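You operate a simulated robot arm through the tools that you are given. There is no shell and no other tool. Be economical: measure what you need, move in short steps, check, and stop when the job is done.

The job below is to be done with a simulated robot arm. You get a single attempt, and the scene is never put back.

Task
Vacuum-pack silver bag 95 and put it in the VACUUM tray.
Fine: pump till the pointer is in the green and no further, then open the vent; leave the lid open.
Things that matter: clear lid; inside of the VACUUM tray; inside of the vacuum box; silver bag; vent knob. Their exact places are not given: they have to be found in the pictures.

Only the result counts: the job must be done as asked and must still hold three seconds after the hand-in. Knocking over, shifting, dropping, spilling or breaking anything else fails it. A push-on lid holds only when it is set on centred and level and pressed home; a screw cap is set on level and turned clockwise until tight.

Robot
A 7-joint arm with a fingered hand on a trunk, on a base that drives. Base frame: it is fixed to the floor where the robot stands at the start and does not move with it; the origin is under the middle of the robot, x ahead of it, y to its left, z up. Readings come in mm, degrees, newtons and seconds.
With the tool pointing down near the work surface it reaches from about 360 to 700 mm from the robot's upright axis, wherever it stands. Its first joint turns from -69.0 to 172.0 degrees. Places, roughly: clear lid [700, 0, 1100]; inside of the VACUUM tray [500, 700, 900]; inside of the vacuum box [500, 0, 900]; vent knob [600, -200, 1100]. Payload 3.2 kg.
The TCP is the grasp point between the finger pads, 26 mm short of the fingertips. In the tool frame z runs along the fingers and y along their closing line. Largest opening 88 mm; the body of the gripper starts 30 mm behind the TCP. The gripper is a hand of 5 fingers: y runs from the thumb to the fingers, the wrist lies at [-16, -108, -172] in the tool frame.
Orientation is that of the tool frame in the base frame, as [roll, pitch, yaw] about the fixed x, y, z axes, in that order (R = Rz(yaw) Ry(pitch) Rx(roll)). With the fingers straight down and the wrist toward the robot, the tool's x, y and z point along [0, 1, 0], [1, 0, 0] and [0, 0, -1] of the base frame.

Tools
- The arm moves only by the tool nudge_tool. Its argument "commands" is one flat list of numbers, 6 for each row, row after row: the shift along the base's x, y, z in units of 25 mm (1.0 is 25 mm), then the turn, a rotation vector about the base's x, y, z in units of 5 degrees (1.0 is 5 degrees). In form: [tx, ty, tz, wx, wy, wz, tx, ty, tz, wx, wy, wz, ...]. A call has 1 to 8 rows; each row shifts and turns the commanded pose from where the row before left it. A call with a number of a shift or a turn outside -1 to 1 is refused whole. Each row takes 0.2 s and may step no farther than 50 mm and 8.6 degrees from the row before; otherwise, the whole call is refused. Where a pose cannot be reached the arm comes as near as it can. A force on the tool above 40 N (or 10 N above the force at the start of the call, whichever is more), or a blocked arm, ends the call early, and 0.2 s more pass. In this call time passes only in rows, and 0.2 s behind the last. It gives the time, the measured TCP pose, the force on the tool (base axes), the opening and the grip force at its end, in the units of the frame above (readings bear some noise), with the torque about the TCP (base axes, N m) and any sound that the robot's microphone picked up, and new pictures: "show" is both (left out), scene, wrist or none.
- Cameras (640 x 400 px; columns grow to the right, rows downward): "scene" is now at [136.9, 25.1, 1479.3]; the picture's right is [0.28, -0.96, -0.00], its down [-0.45, -0.13, -0.88] and it looks along [0.85, 0.24, -0.47] (base axes); focal length 214 px, centre (320, 200). "wrist" rides on the gripper at [67, -98, -117] in the tool frame; the picture's right is [-0.71, 0.33, -0.62], its down [-0.65, -0.65, 0.39] and it looks along [-0.28, 0.68, 0.68] (tool axes); focal length 234 px, centre (320, 200).
- move_column(by): slides the trunk up (or, below 0, down) by that many mm; the arm and the scene camera ride with it, the base frame stays. It gives what a move gives, with no picture.
- drive_base(legs): drives the robot by 1 to 6 legs, each [ahead, left, turn to the left] in mm, mm and degrees, along the robot's own axes; the way and the turn of a leg run together, so that a leg with both is an arc; at most 1500 mm and 180 degrees a leg. The arm and the cameras ride along, it lands a little off, and it stops where it bumps. It gives what a move gives, and a new picture of the scene camera.
- move_fingers(index, middle, ring, little, thumb_bend, thumb_turn): sets how far each is bent, from 0 (flat) to 100 (curled in); at 30 the hand is open as for a grip, at 70 the pads meet at the TCP. One left out holds its place. A second passes; each finger stops where it meets its share of the squeeze, and holds until it gets a number again. It is the only way to open and close the hand. It gives what a move gives, with no picture; readings hold the bend of each and the force on index, middle, ring, little, thumb and palm. thumb_turn goes from beside the hand (0) to across from the fingers (100), as for a grip.
- turn_head(pan, tilt): turns the head with the scene camera to pan (to the left, within 86 degrees either way) and tilt (down, from -29 to 69), counted from straight ahead of the robot. It gives what a move gives, and a new picture of the scene camera.
- locate(camera, pixels): for up to 12 pixels [column, row] of the newest picture of that camera ("zoom" is the newest enlarged one), the place [x, y, z] in the base frame of the surface seen there, good to about 2 mm. The clock stands still meanwhile.
- enlarge(camera, box): a new picture of the part [left, top, right, bottom] of that camera's present view, enlarged. The clock stands still meanwhile.
- close_job(): hands the job in; it is judged then, once.

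Keep the steps short. Do not move on a guess: measure, check each grasp and each placing, and mend mistakes. In all there are 80 turns and 260 pictures (those below and enlarged ones count). Leave the gripper open and the arm clear of the work at the hand-in unless told otherwise, and finish with a single line.

The tools are called after "Emit:" as a command line: name --argument value ..., lists and objects as JSON in quotes. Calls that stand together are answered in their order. nudge_tool: Moves the arm, as the interface text tells. Its arguments: {"type":"object","properties":{"commands":{"type":"array"},"show":{"type":"string","enum":["both","scene","wrist","none"]}},"required":["commands"]} The other tools are called the same way: move_column (by) slides the trunk up or down; move_fingers (index, middle, ring, little, thumb_bend, thumb_turn) moves the fingers one by one; drive_base (legs) drives the base; turn_head (pan, tilt) turns the head that bears the scene camera; locate (camera, pixels) gives the place of the surface under pixels of a picture; enlarge (camera, box) takes an enlarged picture of a part of a camera's view; close_job () hands the job in.

At the start:

```text
t: 0.0
tool_pos: [330.8, 78.7, 1400.2]
tool_rot: [-179.5, 0.0, 89.8]
wrist_force: [-0.1, -0.2, 0.3]
ft_torque: [-0.02, -0.04, -0.05]
grip_width: 88.0
grasp_force: 0.0
shape: jaw
bend: [30.0, 30.0, 30.0, 30.0, 30.0, 97.0]
finger forces: [0.0, 0.1, 0.0, 0.0, 0.0, 0.1]
trunk travel left (down, up): [-775.0, 65.0]
robot x, y, heading: [-2.1, 1.6, 0.0]
head pan, tilt: [31.1, 27.7]
```

scene: 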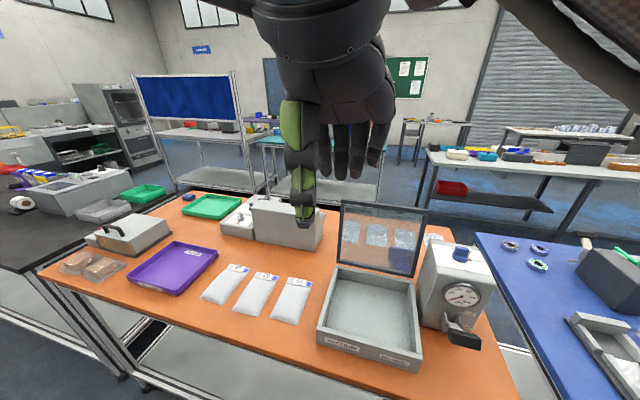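
wrist: 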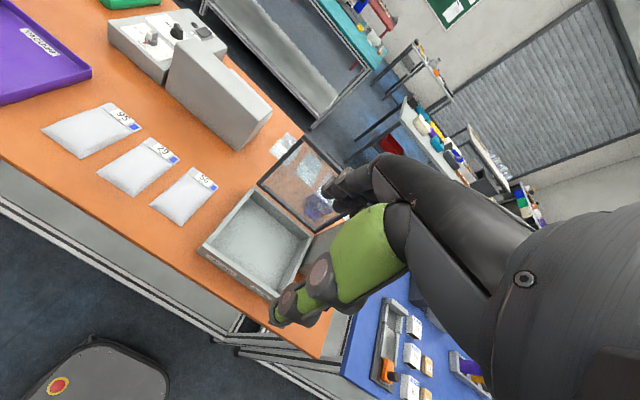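

I see an orange table with three silver bags, a purple tray, a vacuum box with its lid open, and a pump with a gauge. I'll enlarge the bags and the box/pump.

Emit:
enlarge --camera "scene" --box '[310, 190, 500, 380]'

Emit:
enlarge --camera "scene" --box '[120, 220, 330, 340]'

Emit:
locate --camera "scene" --pixels '[[237, 267], [203, 298], [222, 303], [227, 285], [255, 295], [292, 300], [173, 268], [128, 281], [175, 294], [218, 252], [175, 242]]'

Emit:
locate --camera "scene" --pixels '[[370, 308], [319, 327], [415, 364], [415, 285], [335, 268], [343, 203], [427, 210], [415, 277], [461, 255], [465, 325], [470, 342], [462, 295]]'

```text
2.11 times, centred on (405, 285) of scene
```

zoom: 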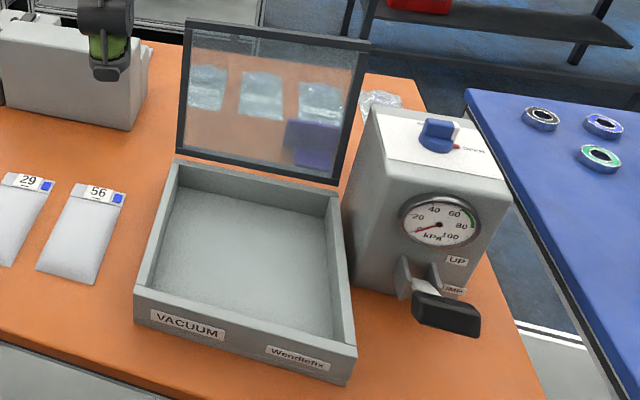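

```text
3.05 times, centred on (225, 280) of scene
```

zoom: 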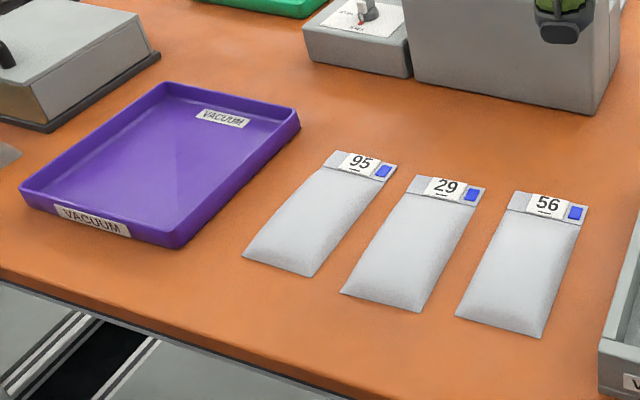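

```text
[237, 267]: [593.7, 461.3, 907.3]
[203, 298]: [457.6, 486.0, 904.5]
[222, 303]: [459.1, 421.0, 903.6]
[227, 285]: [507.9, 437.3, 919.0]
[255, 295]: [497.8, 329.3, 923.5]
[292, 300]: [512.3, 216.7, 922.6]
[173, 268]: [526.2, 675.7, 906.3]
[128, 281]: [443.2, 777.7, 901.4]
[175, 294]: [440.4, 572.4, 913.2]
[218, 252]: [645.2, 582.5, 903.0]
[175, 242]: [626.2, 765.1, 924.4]
```

```text
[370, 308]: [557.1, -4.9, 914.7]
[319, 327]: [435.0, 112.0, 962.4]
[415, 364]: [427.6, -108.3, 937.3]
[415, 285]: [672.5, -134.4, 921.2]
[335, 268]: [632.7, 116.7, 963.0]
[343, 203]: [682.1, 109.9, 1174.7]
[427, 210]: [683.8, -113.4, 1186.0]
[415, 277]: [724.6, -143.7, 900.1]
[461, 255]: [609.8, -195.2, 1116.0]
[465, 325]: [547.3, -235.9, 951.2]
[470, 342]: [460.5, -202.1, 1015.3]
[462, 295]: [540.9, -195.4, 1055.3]
```

Bag 95 is the left one, about x 458-600, y 421-490. Next I'll look closely at the pump and knob, and the bag.

Emit:
enlarge --camera "scene" --box '[415, 225, 505, 285]'

Emit:
enlarge --camera "scene" --box '[415, 270, 505, 360]'

Emit:
locate --camera "scene" --pixels '[[452, 317], [453, 328], [480, 347], [449, 340], [480, 340], [460, 343], [430, 238], [455, 247], [468, 249], [468, 260], [454, 258], [492, 262]]'

Emit:
turn_head --pan 25 --tilt 55

```text
6.67 times, centred on (460, 255) of scene
```

zoom: 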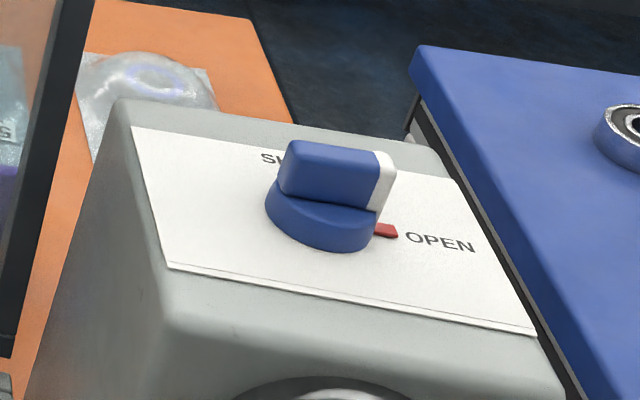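

```text
4.44 times, centred on (460, 315) of scene
```

zoom: 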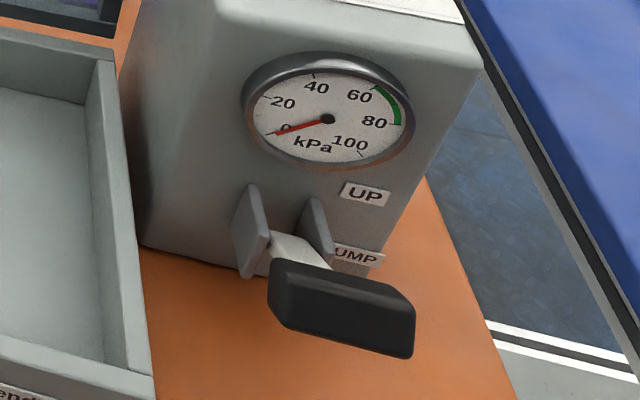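

```text
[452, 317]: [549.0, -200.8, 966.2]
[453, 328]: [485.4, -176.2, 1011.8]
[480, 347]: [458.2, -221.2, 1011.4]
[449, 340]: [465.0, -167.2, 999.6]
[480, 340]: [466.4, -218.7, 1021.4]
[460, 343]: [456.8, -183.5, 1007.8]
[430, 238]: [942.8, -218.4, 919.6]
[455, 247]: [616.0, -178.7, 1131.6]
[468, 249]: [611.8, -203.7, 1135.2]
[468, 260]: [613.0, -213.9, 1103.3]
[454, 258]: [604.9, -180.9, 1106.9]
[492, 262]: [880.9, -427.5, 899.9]
```

```text
t: 0.9
tool_pos: [336.4, 78.8, 1395.4]
tool_rot: [-178.9, 0.2, 89.7]
wrist_force: [0.3, 0.4, 0.3]
ft_torque: [0.0, -0.02, 0.02]
grip_width: 87.7
grasp_force: 0.1
shape: jaw
bend: [30.0, 30.0, 30.0, 30.0, 30.0, 97.0]
finger forces: [0.1, 0.0, 0.1, 0.0, 0.0, 0.1]
trunk travel left (down, up): [-775.0, 65.0]
robot x, y, heading: [-1.3, 0.1, 0.0]
head pan, tilt: [25.0, 55.0]
```

scene: 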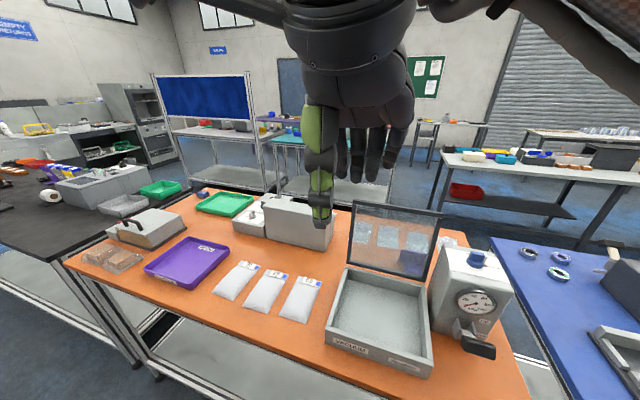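

The knob points to OPEN (right). SHUT is on the far side, hidden behind the knob. The pump lever is in front. I'll drive left 250 mm so that both the bag and the box are within reach.

Emit:
drive_base --legs '[[0, 250, 0]]'

Emit:
turn_head --pan 5 --tilt 50

```text
t: 2.7
tool_pos: [335.4, 323.9, 1395.4]
tool_rot: [-178.8, 0.2, 89.6]
wrist_force: [-0.3, -0.4, -0.4]
ft_torque: [-0.02, 0.0, 0.01]
grip_width: 87.8
grasp_force: 0.0
shape: jaw
bend: [30.0, 30.0, 30.0, 30.0, 30.0, 97.0]
finger forces: [0.1, 0.0, 0.0, 0.0, 0.0, 0.0]
trunk travel left (down, up): [-775.0, 65.0]
robot x, y, heading: [1.0, 247.5, 0.0]
head pan, tilt: [25.0, 55.0]
```

scene: 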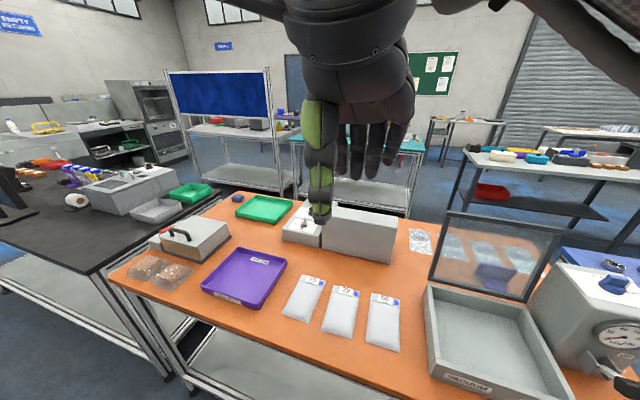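

```text
t: 3.6
tool_pos: [335.9, 323.3, 1394.1]
tool_rot: [-178.9, 0.2, 89.7]
wrist_force: [0.0, -1.2, 0.1]
ft_torque: [0.04, 0.0, -0.01]
grip_width: 87.9
grasp_force: 0.0
shape: jaw
bend: [30.0, 30.0, 30.0, 30.0, 30.0, 97.0]
finger forces: [0.0, 0.0, 0.0, 0.1, 0.0, 0.0]
trunk travel left (down, up): [-775.0, 65.0]
robot x, y, heading: [2.6, 246.1, 0.0]
head pan, tilt: [5.0, 50.0]
```

scene: 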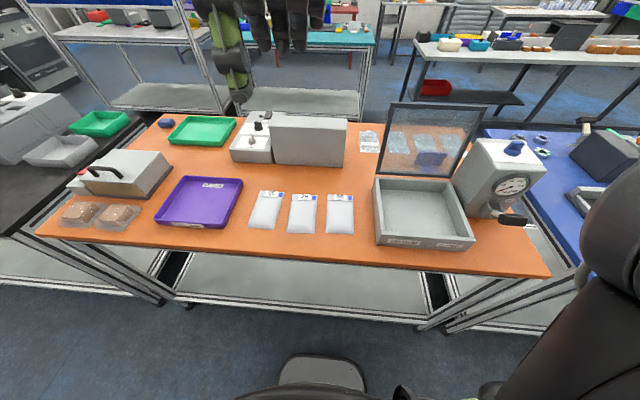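

I have a clear view now, with the bags at about columns 265, 303 and 340. I'll enlarge bag 95 and measure it.

Emit:
enlarge --camera "scene" --box '[235, 180, 315, 240]'

Emit:
locate --camera "zoom" --pixels '[[172, 88], [400, 105], [115, 355], [300, 388], [235, 230], [140, 230], [348, 240], [280, 110], [420, 300], [60, 200]]'

```text
6.67 times, centred on (275, 210) of scene
```

zoom: 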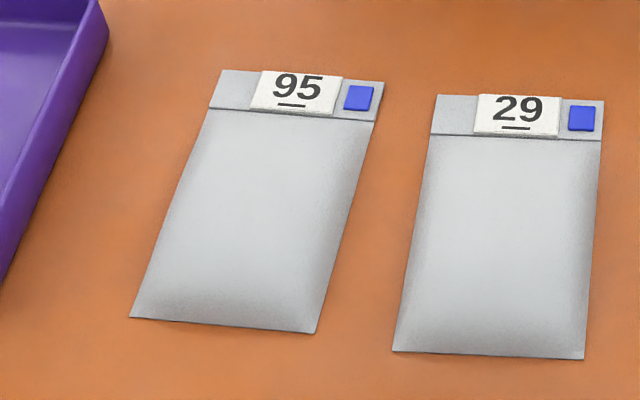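

```text
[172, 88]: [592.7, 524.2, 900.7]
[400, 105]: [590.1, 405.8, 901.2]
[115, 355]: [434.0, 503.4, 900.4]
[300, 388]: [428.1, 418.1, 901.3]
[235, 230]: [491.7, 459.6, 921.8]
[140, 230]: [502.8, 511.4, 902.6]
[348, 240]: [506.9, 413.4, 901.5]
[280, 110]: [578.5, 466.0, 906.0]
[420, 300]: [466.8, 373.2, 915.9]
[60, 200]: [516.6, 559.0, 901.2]
```

Now I'll measure the bag's corners.

Emit:
locate --camera "zoom" --pixels '[[224, 73], [381, 85], [134, 315], [312, 330], [208, 112], [372, 123], [190, 220], [330, 225], [178, 215], [343, 222], [260, 220], [98, 30]]'

```text
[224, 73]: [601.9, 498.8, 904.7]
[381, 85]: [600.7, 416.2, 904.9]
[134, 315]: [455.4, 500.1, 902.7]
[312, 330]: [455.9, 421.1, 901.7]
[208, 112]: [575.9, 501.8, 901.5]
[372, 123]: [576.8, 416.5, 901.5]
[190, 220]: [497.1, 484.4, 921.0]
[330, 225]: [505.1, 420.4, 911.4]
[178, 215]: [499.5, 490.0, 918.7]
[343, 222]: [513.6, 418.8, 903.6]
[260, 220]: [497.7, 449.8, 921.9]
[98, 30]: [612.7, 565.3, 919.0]
```

Bag 95 spans x 455–602 and y 418–500, with its top at z 922. I'll turn the tool +90° about z, move it above the bag, and test a slightly wider opening.

Emit:
nudge_tool --commands '[0.45, 0.4, 0, 0, 0, 1, 0.45, 0.4, 0, 0, 0, 1, 0.45, 0.4, 0, 0, 0, 1, 0.45, 0.4, 0, 0, 0, 1, 0.45, 0.4, 0, 0, 0, 1, 0.45, 0.4, 0, 0, 0, 1, 0.45, 0.4, 0, 0, 0, 1, 0.45, 0.4, 0, 0, 0, 1]' --show "none"

Emit:
nudge_tool --commands '[0.45, 0.3, 0, 0, 0, 1, 0.45, 0.3, 0, 0, 0, 1, 0.45, 0.3, 0, 0, 0, 1, 0.45, 0.3, 0, 0, 0, 1, 0.45, 0.3, 0, 0, 0, 1, 0.45, 0.3, 0, 0, 0, 1, 0.4, 0.2, 0, 0, 0, 1, 0.4, 0.2, 0, 0, 0, 1]' --show "none"

Emit:
move_column --by -300

Emit:
move_fingers --index 20 --middle 20 --ring 20 --little 20 --thumb_bend 20

Emit:
nudge_tool --commands '[0, 0, 0, 0, 0, 1, 0, 0, 0, 0, 0, 1]'

```text
t: 5.4
tool_pos: [424.5, 399.6, 1391.7]
tool_rot: [-178.9, 0.0, 129.1]
wrist_force: [-0.2, 0.2, 0.3]
ft_torque: [-0.03, 0.02, -0.01]
grip_width: 87.9
grasp_force: 0.0
shape: jaw
bend: [30.0, 30.0, 30.0, 30.0, 30.0, 97.0]
finger forces: [0.0, 0.0, 0.0, 0.1, 0.1, 0.1]
out of reach, approached as far as the arm can: row 8
trunk travel left (down, up): [-775.0, 65.0]
robot x, y, heading: [4.8, 249.5, -0.1]
head pan, tilt: [5.0, 50.0]
```

```text
t: 7.2
tool_pos: [402.8, 371.0, 1323.6]
tool_rot: [-179.0, -1.3, 153.4]
wrist_force: [-0.2, -0.5, -0.6]
ft_torque: [0.01, 0.01, -0.02]
grip_width: 87.9
grasp_force: 0.0
shape: jaw
bend: [30.0, 30.0, 30.0, 30.0, 30.0, 97.0]
finger forces: [0.0, 0.0, 0.0, 0.0, 0.1, 0.0]
out of reach, approached as far as the arm can: row 1, 2, 3, 4, 5, 6, 7, 8
trunk travel left (down, up): [-775.0, 65.0]
robot x, y, heading: [0.0, 242.3, -0.0]
head pan, tilt: [5.0, 50.0]
```

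```text
t: 10.2
tool_pos: [401.9, 372.4, 1023.7]
tool_rot: [-178.9, -1.0, 153.3]
wrist_force: [-0.5, 0.3, 0.0]
ft_torque: [0.0, 0.01, 0.0]
grip_width: 87.7
grasp_force: 0.1
shape: jaw
bend: [30.0, 30.0, 30.0, 30.0, 30.0, 97.0]
finger forces: [0.0, 0.0, 0.1, 0.0, 0.0, 0.1]
trunk travel left (down, up): [-475.0, 365.0]
robot x, y, heading: [-2.7, 247.1, 0.3]
head pan, tilt: [5.0, 50.0]
```

```text
t: 11.2
tool_pos: [401.3, 371.5, 1024.1]
tool_rot: [-179.1, -1.1, 153.4]
wrist_force: [0.1, 0.3, 0.7]
ft_torque: [-0.01, -0.02, -0.03]
grip_width: 105.9
grasp_force: 0.1
shape: fingers
bend: [20.0, 20.0, 20.0, 20.0, 21.0, 97.0]
finger forces: [0.0, 0.0, 0.0, 0.0, 0.0, 0.1]
trunk travel left (down, up): [-475.0, 365.0]
robot x, y, heading: [1.5, 246.0, -0.2]
head pan, tilt: [5.0, 50.0]
```

```text
t: 11.8
tool_pos: [396.8, 366.1, 1018.2]
tool_rot: [-179.0, -0.8, 155.3]
wrist_force: [-0.2, 0.5, -0.2]
ft_torque: [0.01, -0.01, -0.03]
grip_width: 105.9
grasp_force: 0.0
shape: fingers
bend: [20.0, 20.0, 20.0, 20.0, 21.0, 97.0]
finger forces: [0.1, 0.0, 0.0, 0.0, 0.1, 0.0]
out of reach, approached as far as the arm can: row 1, 2
trunk travel left (down, up): [-475.0, 365.0]
robot x, y, heading: [2.7, 250.5, -0.2]
head pan, tilt: [5.0, 50.0]
```

scene: 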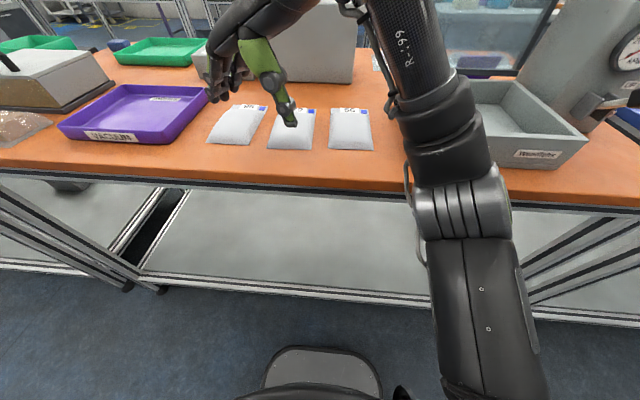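
wrist: 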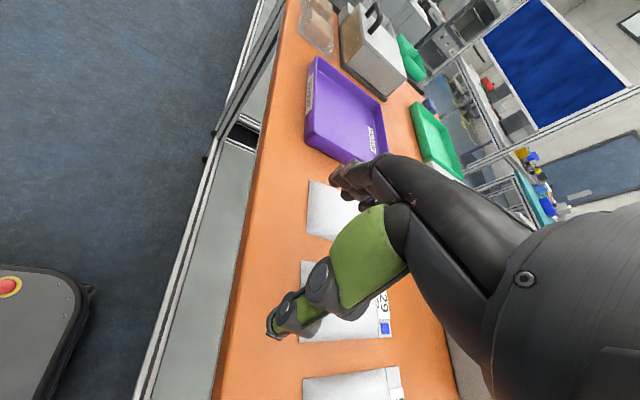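

The arm can't turn that far in this posture. I'll raise the trunk again so the arm can work lower relative to its shoulder, and drive back right so the bag lies to the left.

Emit:
move_column --by 300

Emit:
drive_base --legs '[[0, -220, 0]]'

Emit:
nudge_tool --commands '[0.3, 0.8, -1, 0, 0, 0, 0.3, 0.8, -1, 0, 0, 0, 0.3, 0.8, -1, 0, 0, 0, 0.3, 0.8, -1, 0, 0, 0, 0.3, 0.8, -1, 0, 0, 0, 0.3, 0.8, -1, 0, 0, 0, 0.3, 0.8, -1, 0, 0, 0, 0.3, 0.8, -1, 0, 0, 0]' --show "none"

```text
t: 14.8
tool_pos: [395.2, 367.0, 1318.9]
tool_rot: [-178.9, -0.7, 155.3]
wrist_force: [0.8, -0.4, -0.2]
ft_torque: [0.0, 0.01, 0.02]
grip_width: 105.8
grasp_force: 0.2
shape: fingers
bend: [20.0, 20.0, 20.0, 20.0, 21.0, 97.0]
finger forces: [0.0, 0.1, 0.1, 0.0, 0.1, 0.0]
trunk travel left (down, up): [-775.0, 65.0]
robot x, y, heading: [0.8, 246.9, 0.2]
head pan, tilt: [5.0, 50.0]
```

```text
t: 16.4
tool_pos: [395.8, 151.5, 1317.9]
tool_rot: [-179.0, -0.8, 155.5]
wrist_force: [0.4, 0.0, -0.2]
ft_torque: [-0.05, -0.01, -0.04]
grip_width: 106.1
grasp_force: 0.1
shape: fingers
bend: [20.0, 20.0, 20.0, 20.0, 21.0, 97.0]
finger forces: [0.0, 0.0, 0.1, 0.1, 0.0, 0.0]
trunk travel left (down, up): [-775.0, 65.0]
robot x, y, heading: [-0.6, 24.5, 0.1]
head pan, tilt: [5.0, 50.0]
```

scene: 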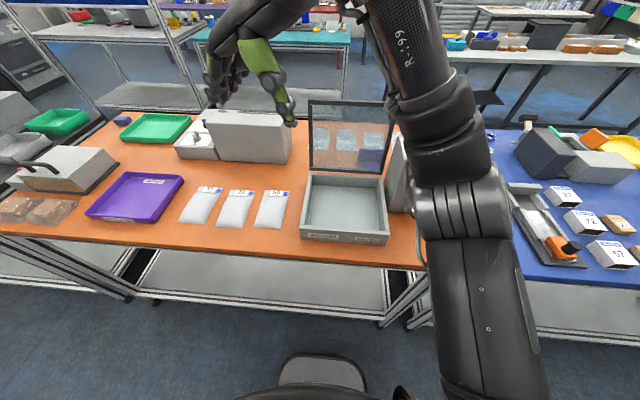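

```text
t: 18.2
tool_pos: [443.2, 275.5, 1159.6]
tool_rot: [-179.0, -0.7, 155.5]
wrist_force: [-0.6, 0.3, -0.1]
ft_torque: [-0.02, 0.02, -0.01]
grip_width: 105.9
grasp_force: 0.0
shape: fingers
bend: [20.0, 20.0, 20.0, 20.0, 21.0, 97.0]
finger forces: [0.0, 0.0, 0.0, 0.0, 0.1, 0.0]
out of reach, approached as far as the arm can: row 7, 8
trunk travel left (down, up): [-775.0, 65.0]
robot x, y, heading: [-1.8, 30.0, 0.2]
head pan, tilt: [5.0, 50.0]
```

The limit seems to depend on the turn relative to the arm. I'll test how far the tool turns the other way (clockwise) at a shorter reach, well above the table.

Emit:
nudge_tool --commands '[0, -0.5, 0, 0, 0, -1, 0, -0.5, 0, 0, 0, -1, 0, -0.5, 0, 0, 0, -1, 0, -0.5, 0, 0, 0, -1, 0, -0.5, 0, 0, 0, -1, 0, -0.5, 0, 0, 0, -1, 0, -0.5, 0, 0, 0, -1, 0, -0.5, 0, 0, 0, -1]' --show "none"

Emit:
nudge_tool --commands '[0, 0, 0, 0, 0, -1, 0, 0, 0, 0, 0, -1, 0, 0, 0, 0, 0, -1, 0, 0, 0, 0, 0, -1, 0, 0, 0, 0, 0, -1, 0, 0, 0, 0, 0, -1, 0, 0, 0, 0, 0, -1, 0, 0, 0, 0, 0, -1]' --show "none"

Emit:
nudge_tool --commands '[0, 0, 0, 0, 0, -1, 0, 0, 0, 0, 0, -1, 0, 0, 0, 0, 0, -1, 0, 0, 0, 0, 0, -1, 0, 0, 0, 0, 0, -1, 0, 0, 0, 0, 0, -1, 0, 0, 0, 0, 0, -1, 0, 0, 0, 0, 0, -1]' --show "none"

Emit:
nudge_tool --commands '[0, 0, 0, 0, 0, -1, 0, 0, 0, 0, 0, -1, 0, 0, 0, 0, 0, -1, 0, 0, 0, 0, 0, -1, 0, 0, 0, 0, 0, -1, 0, 0, 0, 0, 0, -1, 0, 0, 0, 0, 0, -1]'

```text
t: 20.0
tool_pos: [442.3, 176.3, 1160.6]
tool_rot: [-179.0, -0.8, 115.4]
wrist_force: [0.3, -0.4, 0.3]
ft_torque: [-0.01, 0.0, 0.0]
grip_width: 106.2
grasp_force: 0.1
shape: fingers
bend: [20.0, 20.0, 20.0, 20.0, 21.0, 97.0]
finger forces: [0.1, 0.0, 0.0, 0.0, 0.0, 0.1]
trunk travel left (down, up): [-775.0, 65.0]
robot x, y, heading: [-2.0, 31.7, 0.3]
head pan, tilt: [5.0, 50.0]
```

```text
t: 21.8
tool_pos: [443.0, 176.1, 1159.8]
tool_rot: [-178.9, -0.8, 75.4]
wrist_force: [0.6, -0.7, -0.3]
ft_torque: [-0.01, -0.02, -0.01]
grip_width: 105.7
grasp_force: 0.0
shape: fingers
bend: [20.0, 20.0, 20.0, 20.0, 21.0, 97.0]
finger forces: [0.0, 0.0, 0.0, 0.0, 0.1, 0.0]
trunk travel left (down, up): [-775.0, 65.0]
robot x, y, heading: [2.4, 30.8, 0.3]
head pan, tilt: [5.0, 50.0]
```

```text
t: 23.6
tool_pos: [442.0, 178.1, 1160.5]
tool_rot: [-179.1, -0.8, 35.4]
wrist_force: [-0.9, -0.5, -0.4]
ft_torque: [-0.04, 0.0, 0.03]
grip_width: 105.8
grasp_force: 0.0
shape: fingers
bend: [20.0, 20.0, 20.0, 20.0, 21.0, 97.0]
finger forces: [0.1, 0.0, 0.0, 0.0, 0.0, 0.0]
trunk travel left (down, up): [-775.0, 65.0]
robot x, y, heading: [0.7, 28.4, 0.2]
head pan, tilt: [5.0, 50.0]
```

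```text
t: 25.4
tool_pos: [439.8, 108.8, 1165.2]
tool_rot: [-173.6, -0.9, -3.5]
wrist_force: [0.2, -0.6, 0.4]
ft_torque: [0.04, 0.01, -0.02]
grip_width: 105.9
grasp_force: 0.0
shape: fingers
bend: [20.0, 20.0, 20.0, 20.0, 21.0, 97.0]
finger forces: [0.0, 0.1, 0.0, 0.0, 0.0, 0.1]
out of reach, approached as far as the arm can: row 3, 4, 5, 6, 7
trunk travel left (down, up): [-775.0, 65.0]
robot x, y, heading: [-0.4, 27.8, 0.1]
head pan, tilt: [5.0, 50.0]
stopped in row 7: the arm was blocked; the commanded pose is now the measured one
```

scene: 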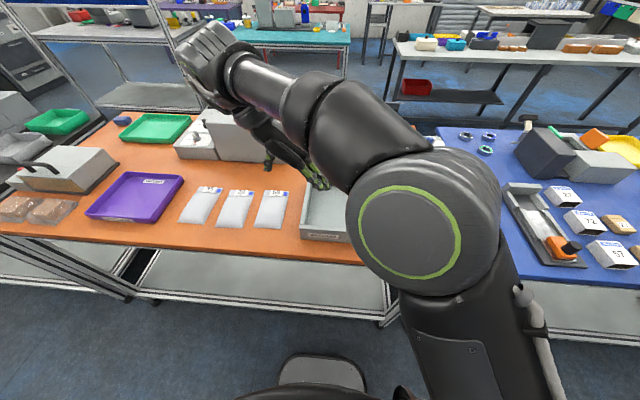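
wrist: 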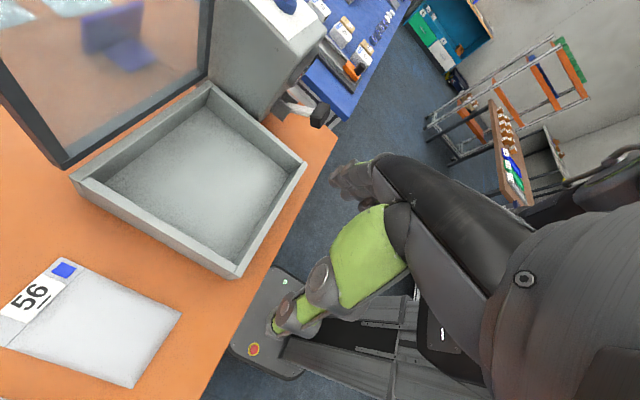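

Clockwise turning goes much farther, so I'll grip with the thumb on the far (left) side. I'll back off the blocked pose a little and drive left to about y = 560.

Emit:
nudge_tool --commands '[0, 0, 0, -1, 0, 1, 0, 0.3, 0, 0, 0, 1, 0, 0.3, 0, 0, 0, 1, 0, 0.3, 0, 0, 0, 1]' --show "none"

Emit:
drive_base --legs '[[0, 530, 0]]'

```text
t: 26.4
tool_pos: [440.9, 130.6, 1166.6]
tool_rot: [-178.4, -1.1, 16.4]
wrist_force: [0.2, 0.5, 0.5]
ft_torque: [0.0, -0.02, -0.03]
grip_width: 105.9
grasp_force: 0.1
shape: fingers
bend: [20.0, 20.0, 20.0, 20.0, 21.0, 97.0]
finger forces: [0.1, 0.0, 0.0, 0.1, 0.0, 0.1]
trunk travel left (down, up): [-775.0, 65.0]
robot x, y, heading: [2.3, 30.0, 0.1]
head pan, tilt: [5.0, 50.0]
```

```text
t: 29.5
tool_pos: [438.9, 661.3, 1167.6]
tool_rot: [-178.4, -1.3, 16.5]
wrist_force: [0.0, 0.0, 0.0]
ft_torque: [0.03, 0.03, 0.0]
grip_width: 105.6
grasp_force: 0.1
shape: fingers
bend: [20.0, 20.0, 20.0, 20.0, 21.0, 97.0]
finger forces: [0.0, 0.0, 0.0, 0.1, 0.0, 0.1]
trunk travel left (down, up): [-775.0, 65.0]
robot x, y, heading: [-6.5, 559.2, 0.5]
head pan, tilt: [5.0, 50.0]
```

scene: 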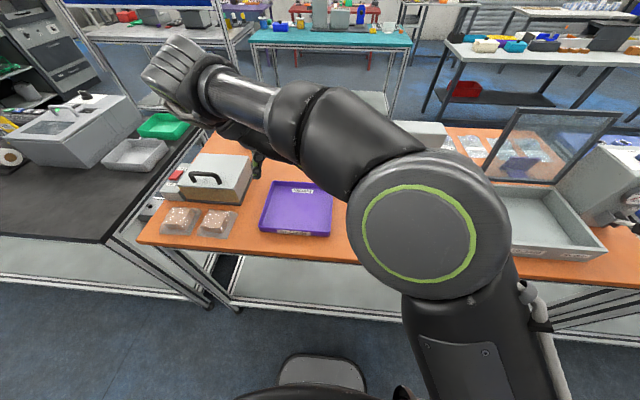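

Now I'll move over bag 95 and finish the yaw turn to 0°.

Emit:
nudge_tool --commands '[0.38, -1, -0.3, 0, 0, -0.4, 0.38, -1, -0.3, 0, 0, -0.4, 0.38, -1, -0.3, 0, 0, -0.4, 0.38, -1, -0.3, 0, 0, -0.4, 0.38, -1, -0.3, 0, 0, -0.4, 0.38, -1, -0.3, 0, 0, -0.4, 0.38, -1, -0.3, 0, 0, -0.4, 0.38, -1, -0.3, 0, 0, -0.4]'

```text
t: 31.3
tool_pos: [513.6, 459.8, 1107.4]
tool_rot: [-178.5, -1.2, 0.6]
wrist_force: [0.0, 0.1, 0.1]
ft_torque: [-0.01, 0.02, 0.04]
grip_width: 106.1
grasp_force: 0.0
shape: fingers
bend: [20.0, 20.0, 20.0, 20.0, 21.0, 97.0]
finger forces: [0.0, 0.0, 0.0, 0.0, 0.1, 0.0]
trunk travel left (down, up): [-775.0, 65.0]
robot x, y, heading: [-5.9, 556.9, 0.3]
head pan, tilt: [5.0, 50.0]
```

scene: 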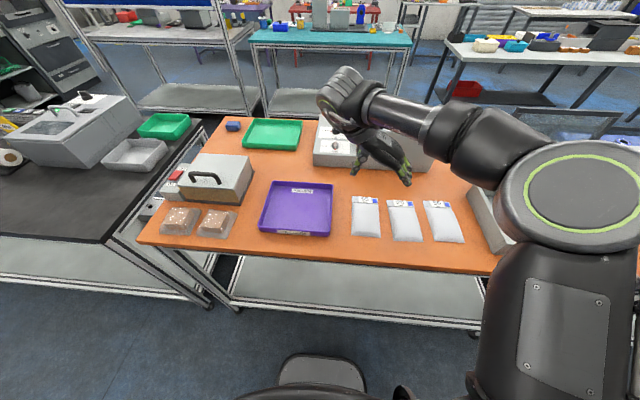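
wrist: 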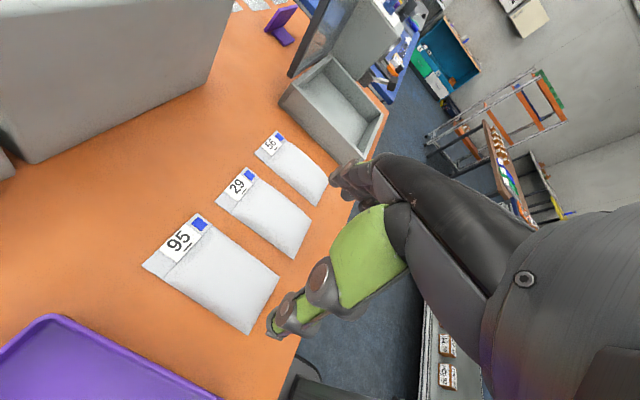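

Position is good. I'll level the tool (roll by -1.5°) and descend toward z≈985, then inspect.

Emit:
nudge_tool --commands '[0, 0, -1, -0.3, 0.2, 0, 0, 0, -1, 0, 0, 0, 0, 0, -1, 0, 0, 0, 0, 0, -1, 0, 0, 0, 0, 0, -0.9, 0, 0, 0]'

Emit:
enlarge --camera "scene" --box '[320, 120, 480, 260]'

```text
t: 32.5
tool_pos: [513.8, 460.3, 985.9]
tool_rot: [-179.9, -0.1, 0.7]
wrist_force: [-0.4, -0.2, -0.2]
ft_torque: [-0.02, 0.01, 0.0]
grip_width: 105.8
grasp_force: 0.0
shape: fingers
bend: [20.0, 20.0, 20.0, 20.0, 21.0, 97.0]
finger forces: [0.0, 0.0, 0.0, 0.0, 0.0, 0.0]
trunk travel left (down, up): [-775.0, 65.0]
robot x, y, heading: [1.5, 559.6, 0.2]
head pan, tilt: [5.0, 50.0]
```

scene: 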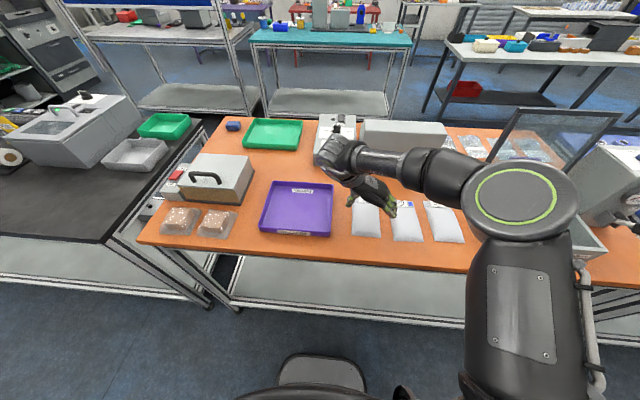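
wrist: 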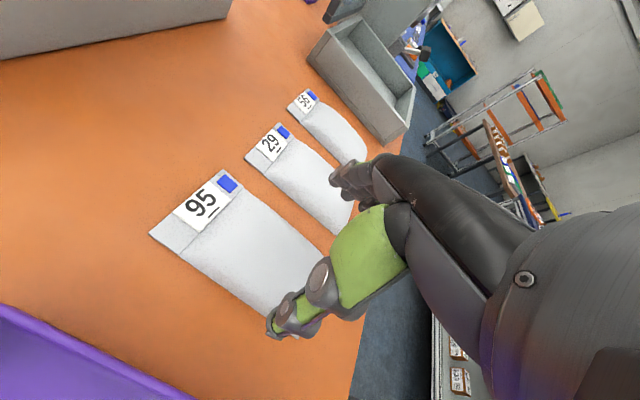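

```text
2.86 times, centred on (400, 190) of scene
```

zoom: 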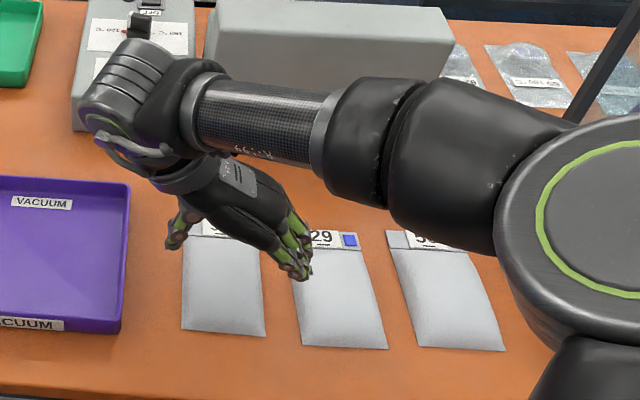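

Now I'll descend in two stages with the force reading watched.

Emit:
nudge_tool --commands '[0, 0, -1, 0, 0, 0, 0, 0, -0.9, 0, 0, 0]'

Emit:
enlarge --camera "scene" --box '[320, 150, 440, 250]'

```text
t: 33.1
tool_pos: [514.1, 460.7, 938.1]
tool_rot: [-179.9, 0.0, 0.6]
wrist_force: [0.2, 0.3, -0.7]
ft_torque: [0.02, -0.02, 0.01]
grip_width: 106.0
grasp_force: 0.0
shape: fingers
bend: [20.0, 20.0, 20.0, 20.0, 21.0, 97.0]
finger forces: [0.1, 0.0, 0.0, 0.0, 0.0, 0.0]
trunk travel left (down, up): [-775.0, 65.0]
robot x, y, heading: [-2.0, 553.6, 0.0]
head pan, tilt: [5.0, 50.0]
```

scene: 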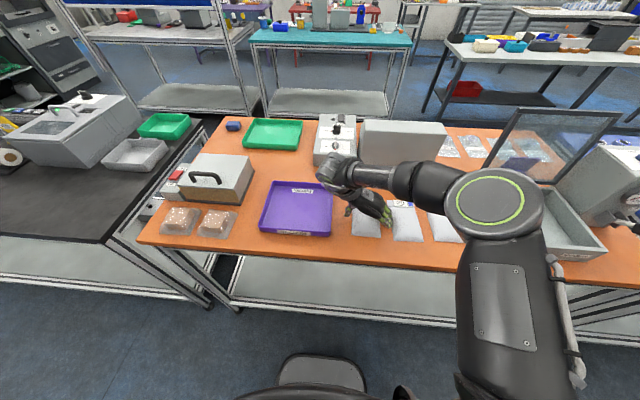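
wrist: 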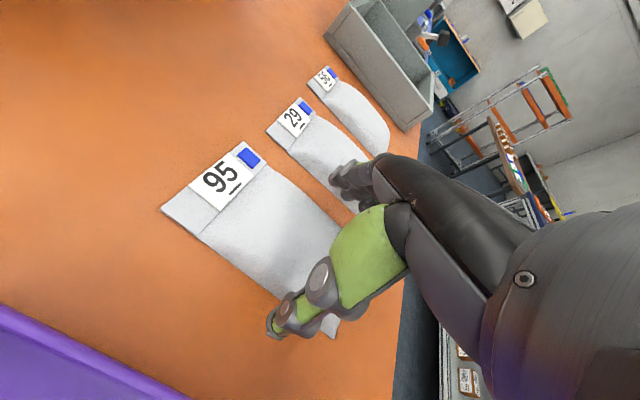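

```text
4.00 times, centred on (380, 200) of scene
```

zoom: 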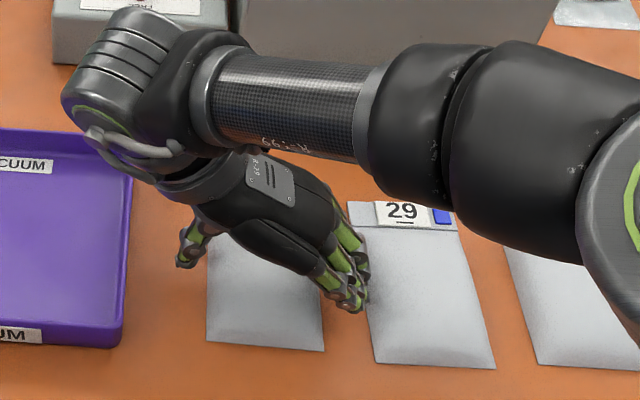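

The fingertips lie just right of bag 95. I'll measure their place before going lower.

Emit:
locate --camera "zoom" --pixels '[[358, 308], [345, 300], [362, 272], [185, 262], [188, 240], [368, 300], [322, 340], [378, 350]]'

```text
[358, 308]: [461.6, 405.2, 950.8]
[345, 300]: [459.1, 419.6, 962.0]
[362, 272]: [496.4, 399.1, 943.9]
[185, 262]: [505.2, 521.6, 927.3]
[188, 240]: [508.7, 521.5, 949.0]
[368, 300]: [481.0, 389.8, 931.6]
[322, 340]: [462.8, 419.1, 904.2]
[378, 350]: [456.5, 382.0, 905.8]
```

Bag 29's edge is at y≈380 and the fingers are clear of it. I'll close to about 28 first, then go down.

Emit:
nudge_tool --commands '[0, 0, -0.3, 0, 0, 0, 0, 0, -0.16, 0, 0, 0]' --show "wrist"

Emit:
enlarge --camera "scene" --box '[330, 170, 430, 250]'

```text
t: 33.7
tool_pos: [513.5, 461.5, 926.2]
tool_rot: [-179.9, -0.3, 0.6]
wrist_force: [0.1, 0.4, 0.6]
ft_torque: [0.04, 0.0, 0.01]
grip_width: 105.8
grasp_force: 0.0
shape: fingers
bend: [20.0, 20.0, 20.0, 20.0, 21.0, 97.0]
finger forces: [0.0, 0.0, 0.1, 0.0, 0.1, 0.0]
trunk travel left (down, up): [-775.0, 65.0]
robot x, y, heading: [-2.6, 560.9, 0.4]
head pan, tilt: [5.0, 50.0]
```

wrist: 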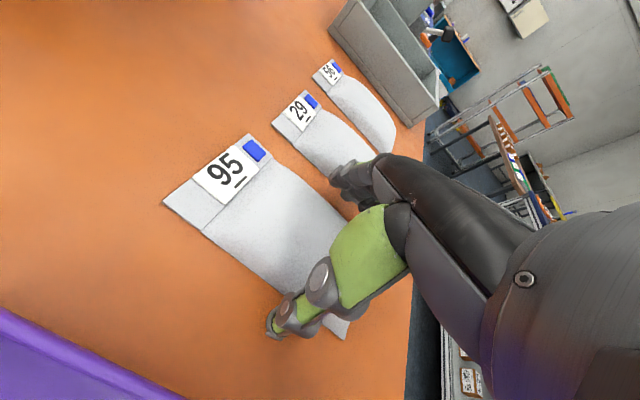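

```text
5.00 times, centred on (380, 210) of scene
```

zoom: 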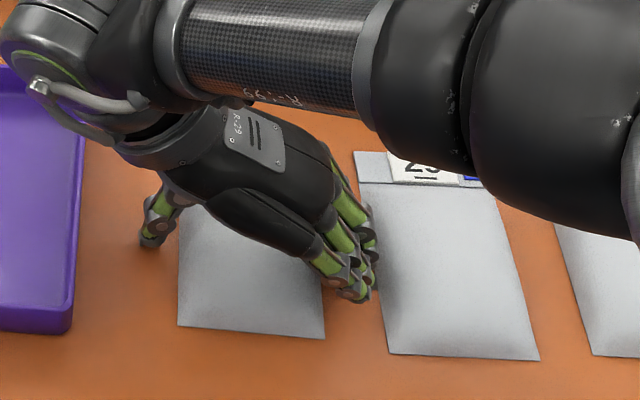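

No contact yet. I'll close gradually: first to 32, then to 45.

Emit:
move_fingers --index 32 --middle 32 --ring 32 --little 32 --thumb_bend 32

Emit:
move_fingers --index 42 --middle 42 --ring 42 --little 42 --thumb_bend 42

Emit:
enlarge --camera "scene" --box '[330, 170, 430, 250]'

Emit:
enlarge --camera "wrist" --box '[140, 100, 440, 350]'

```text
t: 34.7
tool_pos: [513.7, 460.7, 925.5]
tool_rot: [-179.9, -0.2, 0.6]
wrist_force: [-0.7, -1.0, 1.5]
ft_torque: [-0.06, 0.01, 0.0]
grip_width: 84.5
grasp_force: 0.5
shape: fingers
bend: [32.0, 31.0, 32.0, 32.0, 32.0, 97.0]
finger forces: [0.0, 1.1, 0.0, 0.0, 0.1, 0.1]
trunk travel left (down, up): [-775.0, 65.0]
robot x, y, heading: [-2.4, 559.2, 0.2]
head pan, tilt: [5.0, 50.0]
```

```text
t: 35.7
tool_pos: [513.1, 460.5, 927.6]
tool_rot: [180.0, -0.2, 0.6]
wrist_force: [1.4, -1.3, 10.6]
ft_torque: [-0.45, 0.06, 0.03]
grip_width: 67.8
grasp_force: 6.0
shape: fingers
bend: [42.0, 35.0, 42.0, 42.0, 39.0, 97.0]
finger forces: [0.0, 10.8, 0.1, 0.0, 2.6, 0.0]
trunk travel left (down, up): [-775.0, 65.0]
robot x, y, heading: [-0.9, 558.2, 0.3]
head pan, tilt: [5.0, 50.0]
```

```text
5.00 times, centred on (380, 210) of scene
```

zoom: 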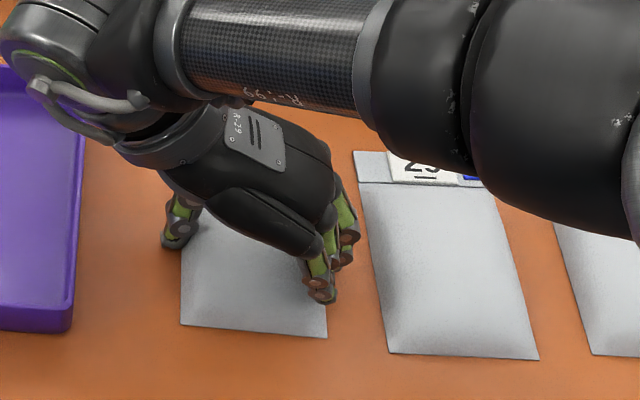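

```text
1.60 times, centred on (290, 225) of wrist
```

zoom: 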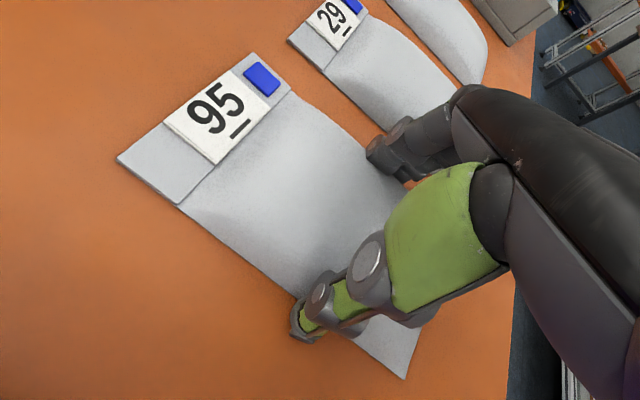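

The middle finger is pressing on the table (10.8 N, upward wrist force). I'll raise 5 mm, then squeeze on.

Emit:
nudge_tool --commands '[0, 0, 0.2, 0, 0, 0]' --show "none"

Emit:
move_fingers --index 55 --middle 50 --ring 55 --little 55 --thumb_bend 55

Emit:
enlarge --camera "scene" --box '[330, 170, 430, 250]'

Emit:
enlarge --camera "wrist" --box '[140, 100, 440, 350]'

```text
t: 36.1
tool_pos: [513.9, 460.8, 930.3]
tool_rot: [-179.9, -0.1, 0.7]
wrist_force: [-0.2, -0.5, 2.4]
ft_torque: [-0.06, -0.02, 0.01]
grip_width: 64.2
grasp_force: 1.2
shape: fingers
bend: [42.0, 40.0, 42.0, 42.0, 42.0, 97.0]
finger forces: [0.0, 1.7, 0.0, 0.0, 0.5, 0.0]
trunk travel left (down, up): [-775.0, 65.0]
robot x, y, heading: [-2.0, 558.0, 0.3]
head pan, tilt: [5.0, 50.0]
```

```text
t: 37.1
tool_pos: [513.2, 460.4, 931.9]
tool_rot: [-180.0, -0.3, 0.6]
wrist_force: [-1.4, 0.0, 3.0]
ft_torque: [-0.1, 0.03, -0.02]
grip_width: 40.2
grasp_force: 4.1
shape: fingers
bend: [55.0, 45.0, 55.0, 55.0, 52.0, 97.0]
finger forces: [0.0, 4.8, 0.1, 0.0, 3.1, 0.0]
trunk travel left (down, up): [-775.0, 65.0]
robot x, y, heading: [-1.1, 554.4, 0.5]
head pan, tilt: [5.0, 50.0]
```

```text
5.00 times, centred on (380, 210) of scene
```

zoom: 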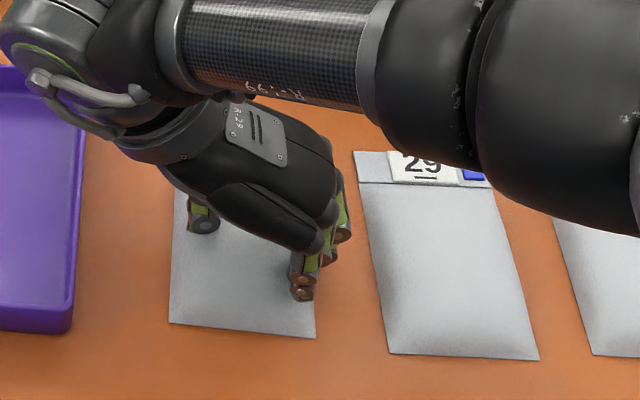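

```text
1.60 times, centred on (290, 225) of wrist
```

zoom: 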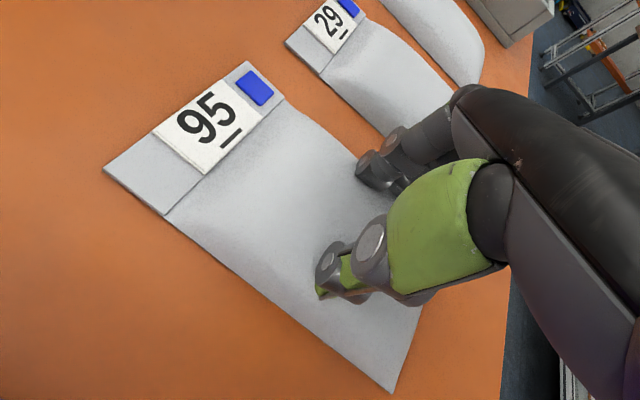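

The fingers rode over the pillow instead of gripping its sides. I'll measure the tips and bag heights here before reopening.

Emit:
locate --camera "zoom" --pixels '[[322, 290], [318, 298], [370, 185], [300, 220], [170, 212], [385, 385], [290, 105], [345, 150], [310, 310], [360, 340]]'

Emit:
move_fingers --index 25 --middle 25 --ring 25 --little 25 --thumb_bend 25

Emit:
enlarge --camera "scene" --box '[330, 170, 430, 250]'

Emit:
enlarge --camera "wrist" --box '[140, 100, 440, 350]'

```text
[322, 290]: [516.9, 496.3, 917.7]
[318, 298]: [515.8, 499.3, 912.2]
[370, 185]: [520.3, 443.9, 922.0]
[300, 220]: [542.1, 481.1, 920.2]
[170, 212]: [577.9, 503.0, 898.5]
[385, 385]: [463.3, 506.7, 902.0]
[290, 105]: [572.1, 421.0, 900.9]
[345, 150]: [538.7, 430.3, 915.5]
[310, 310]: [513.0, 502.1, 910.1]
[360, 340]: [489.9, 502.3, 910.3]
```

```text
t: 38.1
tool_pos: [514.6, 461.0, 932.1]
tool_rot: [-179.9, -0.2, 0.6]
wrist_force: [1.4, 0.1, 1.0]
ft_torque: [-0.04, -0.01, -0.02]
grip_width: 97.3
grasp_force: 0.1
shape: fingers
bend: [25.0, 25.0, 25.0, 25.0, 25.0, 97.0]
finger forces: [0.0, 0.1, 0.0, 0.0, 0.1, 0.0]
trunk travel left (down, up): [-775.0, 65.0]
robot x, y, heading: [-2.6, 556.9, 0.5]
head pan, tilt: [5.0, 50.0]
```

```text
5.00 times, centred on (380, 210) of scene
```

zoom: 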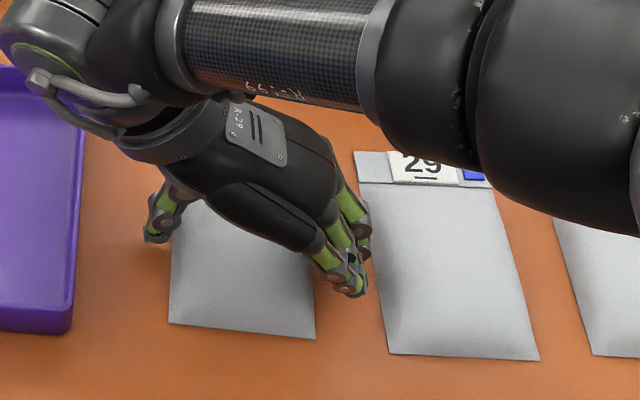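

```text
1.60 times, centred on (290, 225) of wrist
```

zoom: 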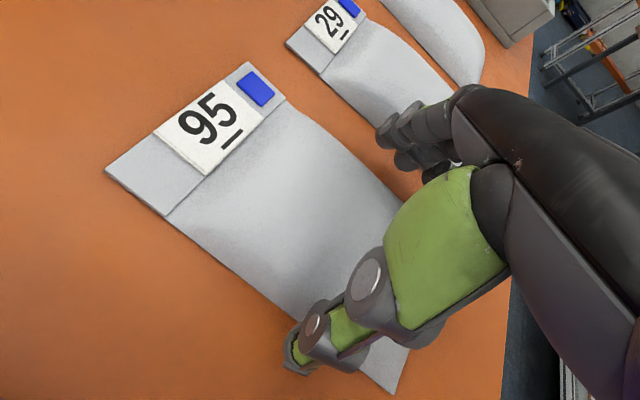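

Only the middle finger and thumb touched the bag's flanks, and the bag slid about 5 mm left. I'll recentre on it (y≈464.5), lower a few mm and squeeze more firmly.

Emit:
nudge_tool --commands '[0, 0.15, -0.2, 0, 0, 0]' --show "none"

Emit:
move_fingers --index 65 --middle 65 --ring 65 --little 65 --thumb_bend 65

Emit:
enlarge --camera "scene" --box '[330, 170, 430, 250]'

Emit:
enlarge --camera "wrist" --box '[140, 100, 440, 350]'

```text
t: 38.5
tool_pos: [513.2, 465.5, 925.9]
tool_rot: [180.0, -0.2, 0.6]
wrist_force: [0.0, -0.1, 0.8]
ft_torque: [0.02, 0.01, -0.04]
grip_width: 96.9
grasp_force: 0.0
shape: fingers
bend: [25.0, 25.0, 25.0, 25.0, 25.0, 97.0]
finger forces: [0.0, 0.1, 0.1, 0.1, 0.0, 0.0]
trunk travel left (down, up): [-775.0, 65.0]
robot x, y, heading: [-4.4, 559.0, 0.2]
head pan, tilt: [5.0, 50.0]
```

```text
t: 39.5
tool_pos: [512.1, 462.6, 930.3]
tool_rot: [180.0, -0.7, 0.5]
wrist_force: [2.9, -8.6, 32.7]
ft_torque: [-0.72, 0.05, 0.13]
grip_width: 34.4
grasp_force: 20.7
shape: fingers
bend: [64.0, 47.0, 60.0, 65.0, 51.0, 96.0]
finger forces: [2.1, 26.5, 2.7, 0.0, 11.1, 0.0]
trunk travel left (down, up): [-775.0, 65.0]
robot x, y, heading: [-1.6, 560.0, 0.1]
head pan, tilt: [5.0, 50.0]
```

```text
5.00 times, centred on (380, 210) of scene
```

zoom: 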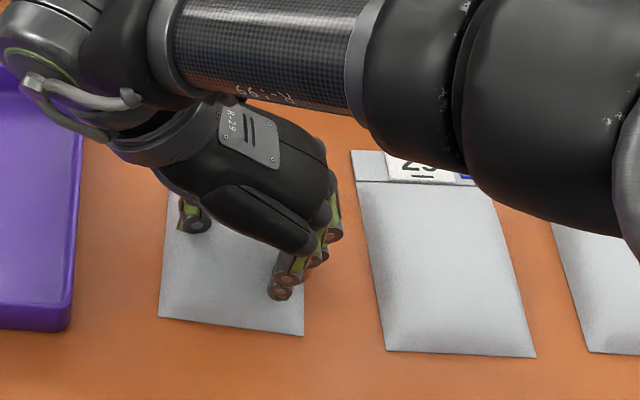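

```text
1.60 times, centred on (290, 225) of wrist
```

zoom: 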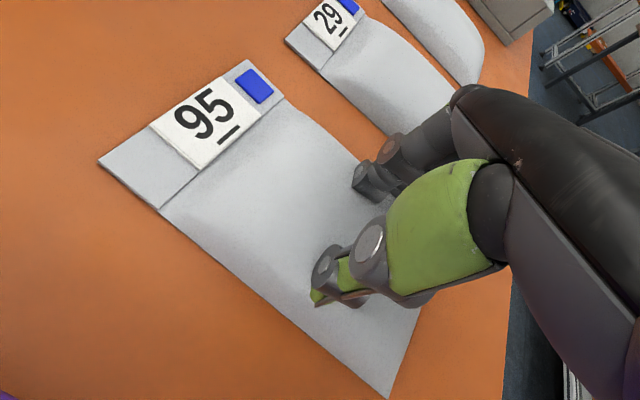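

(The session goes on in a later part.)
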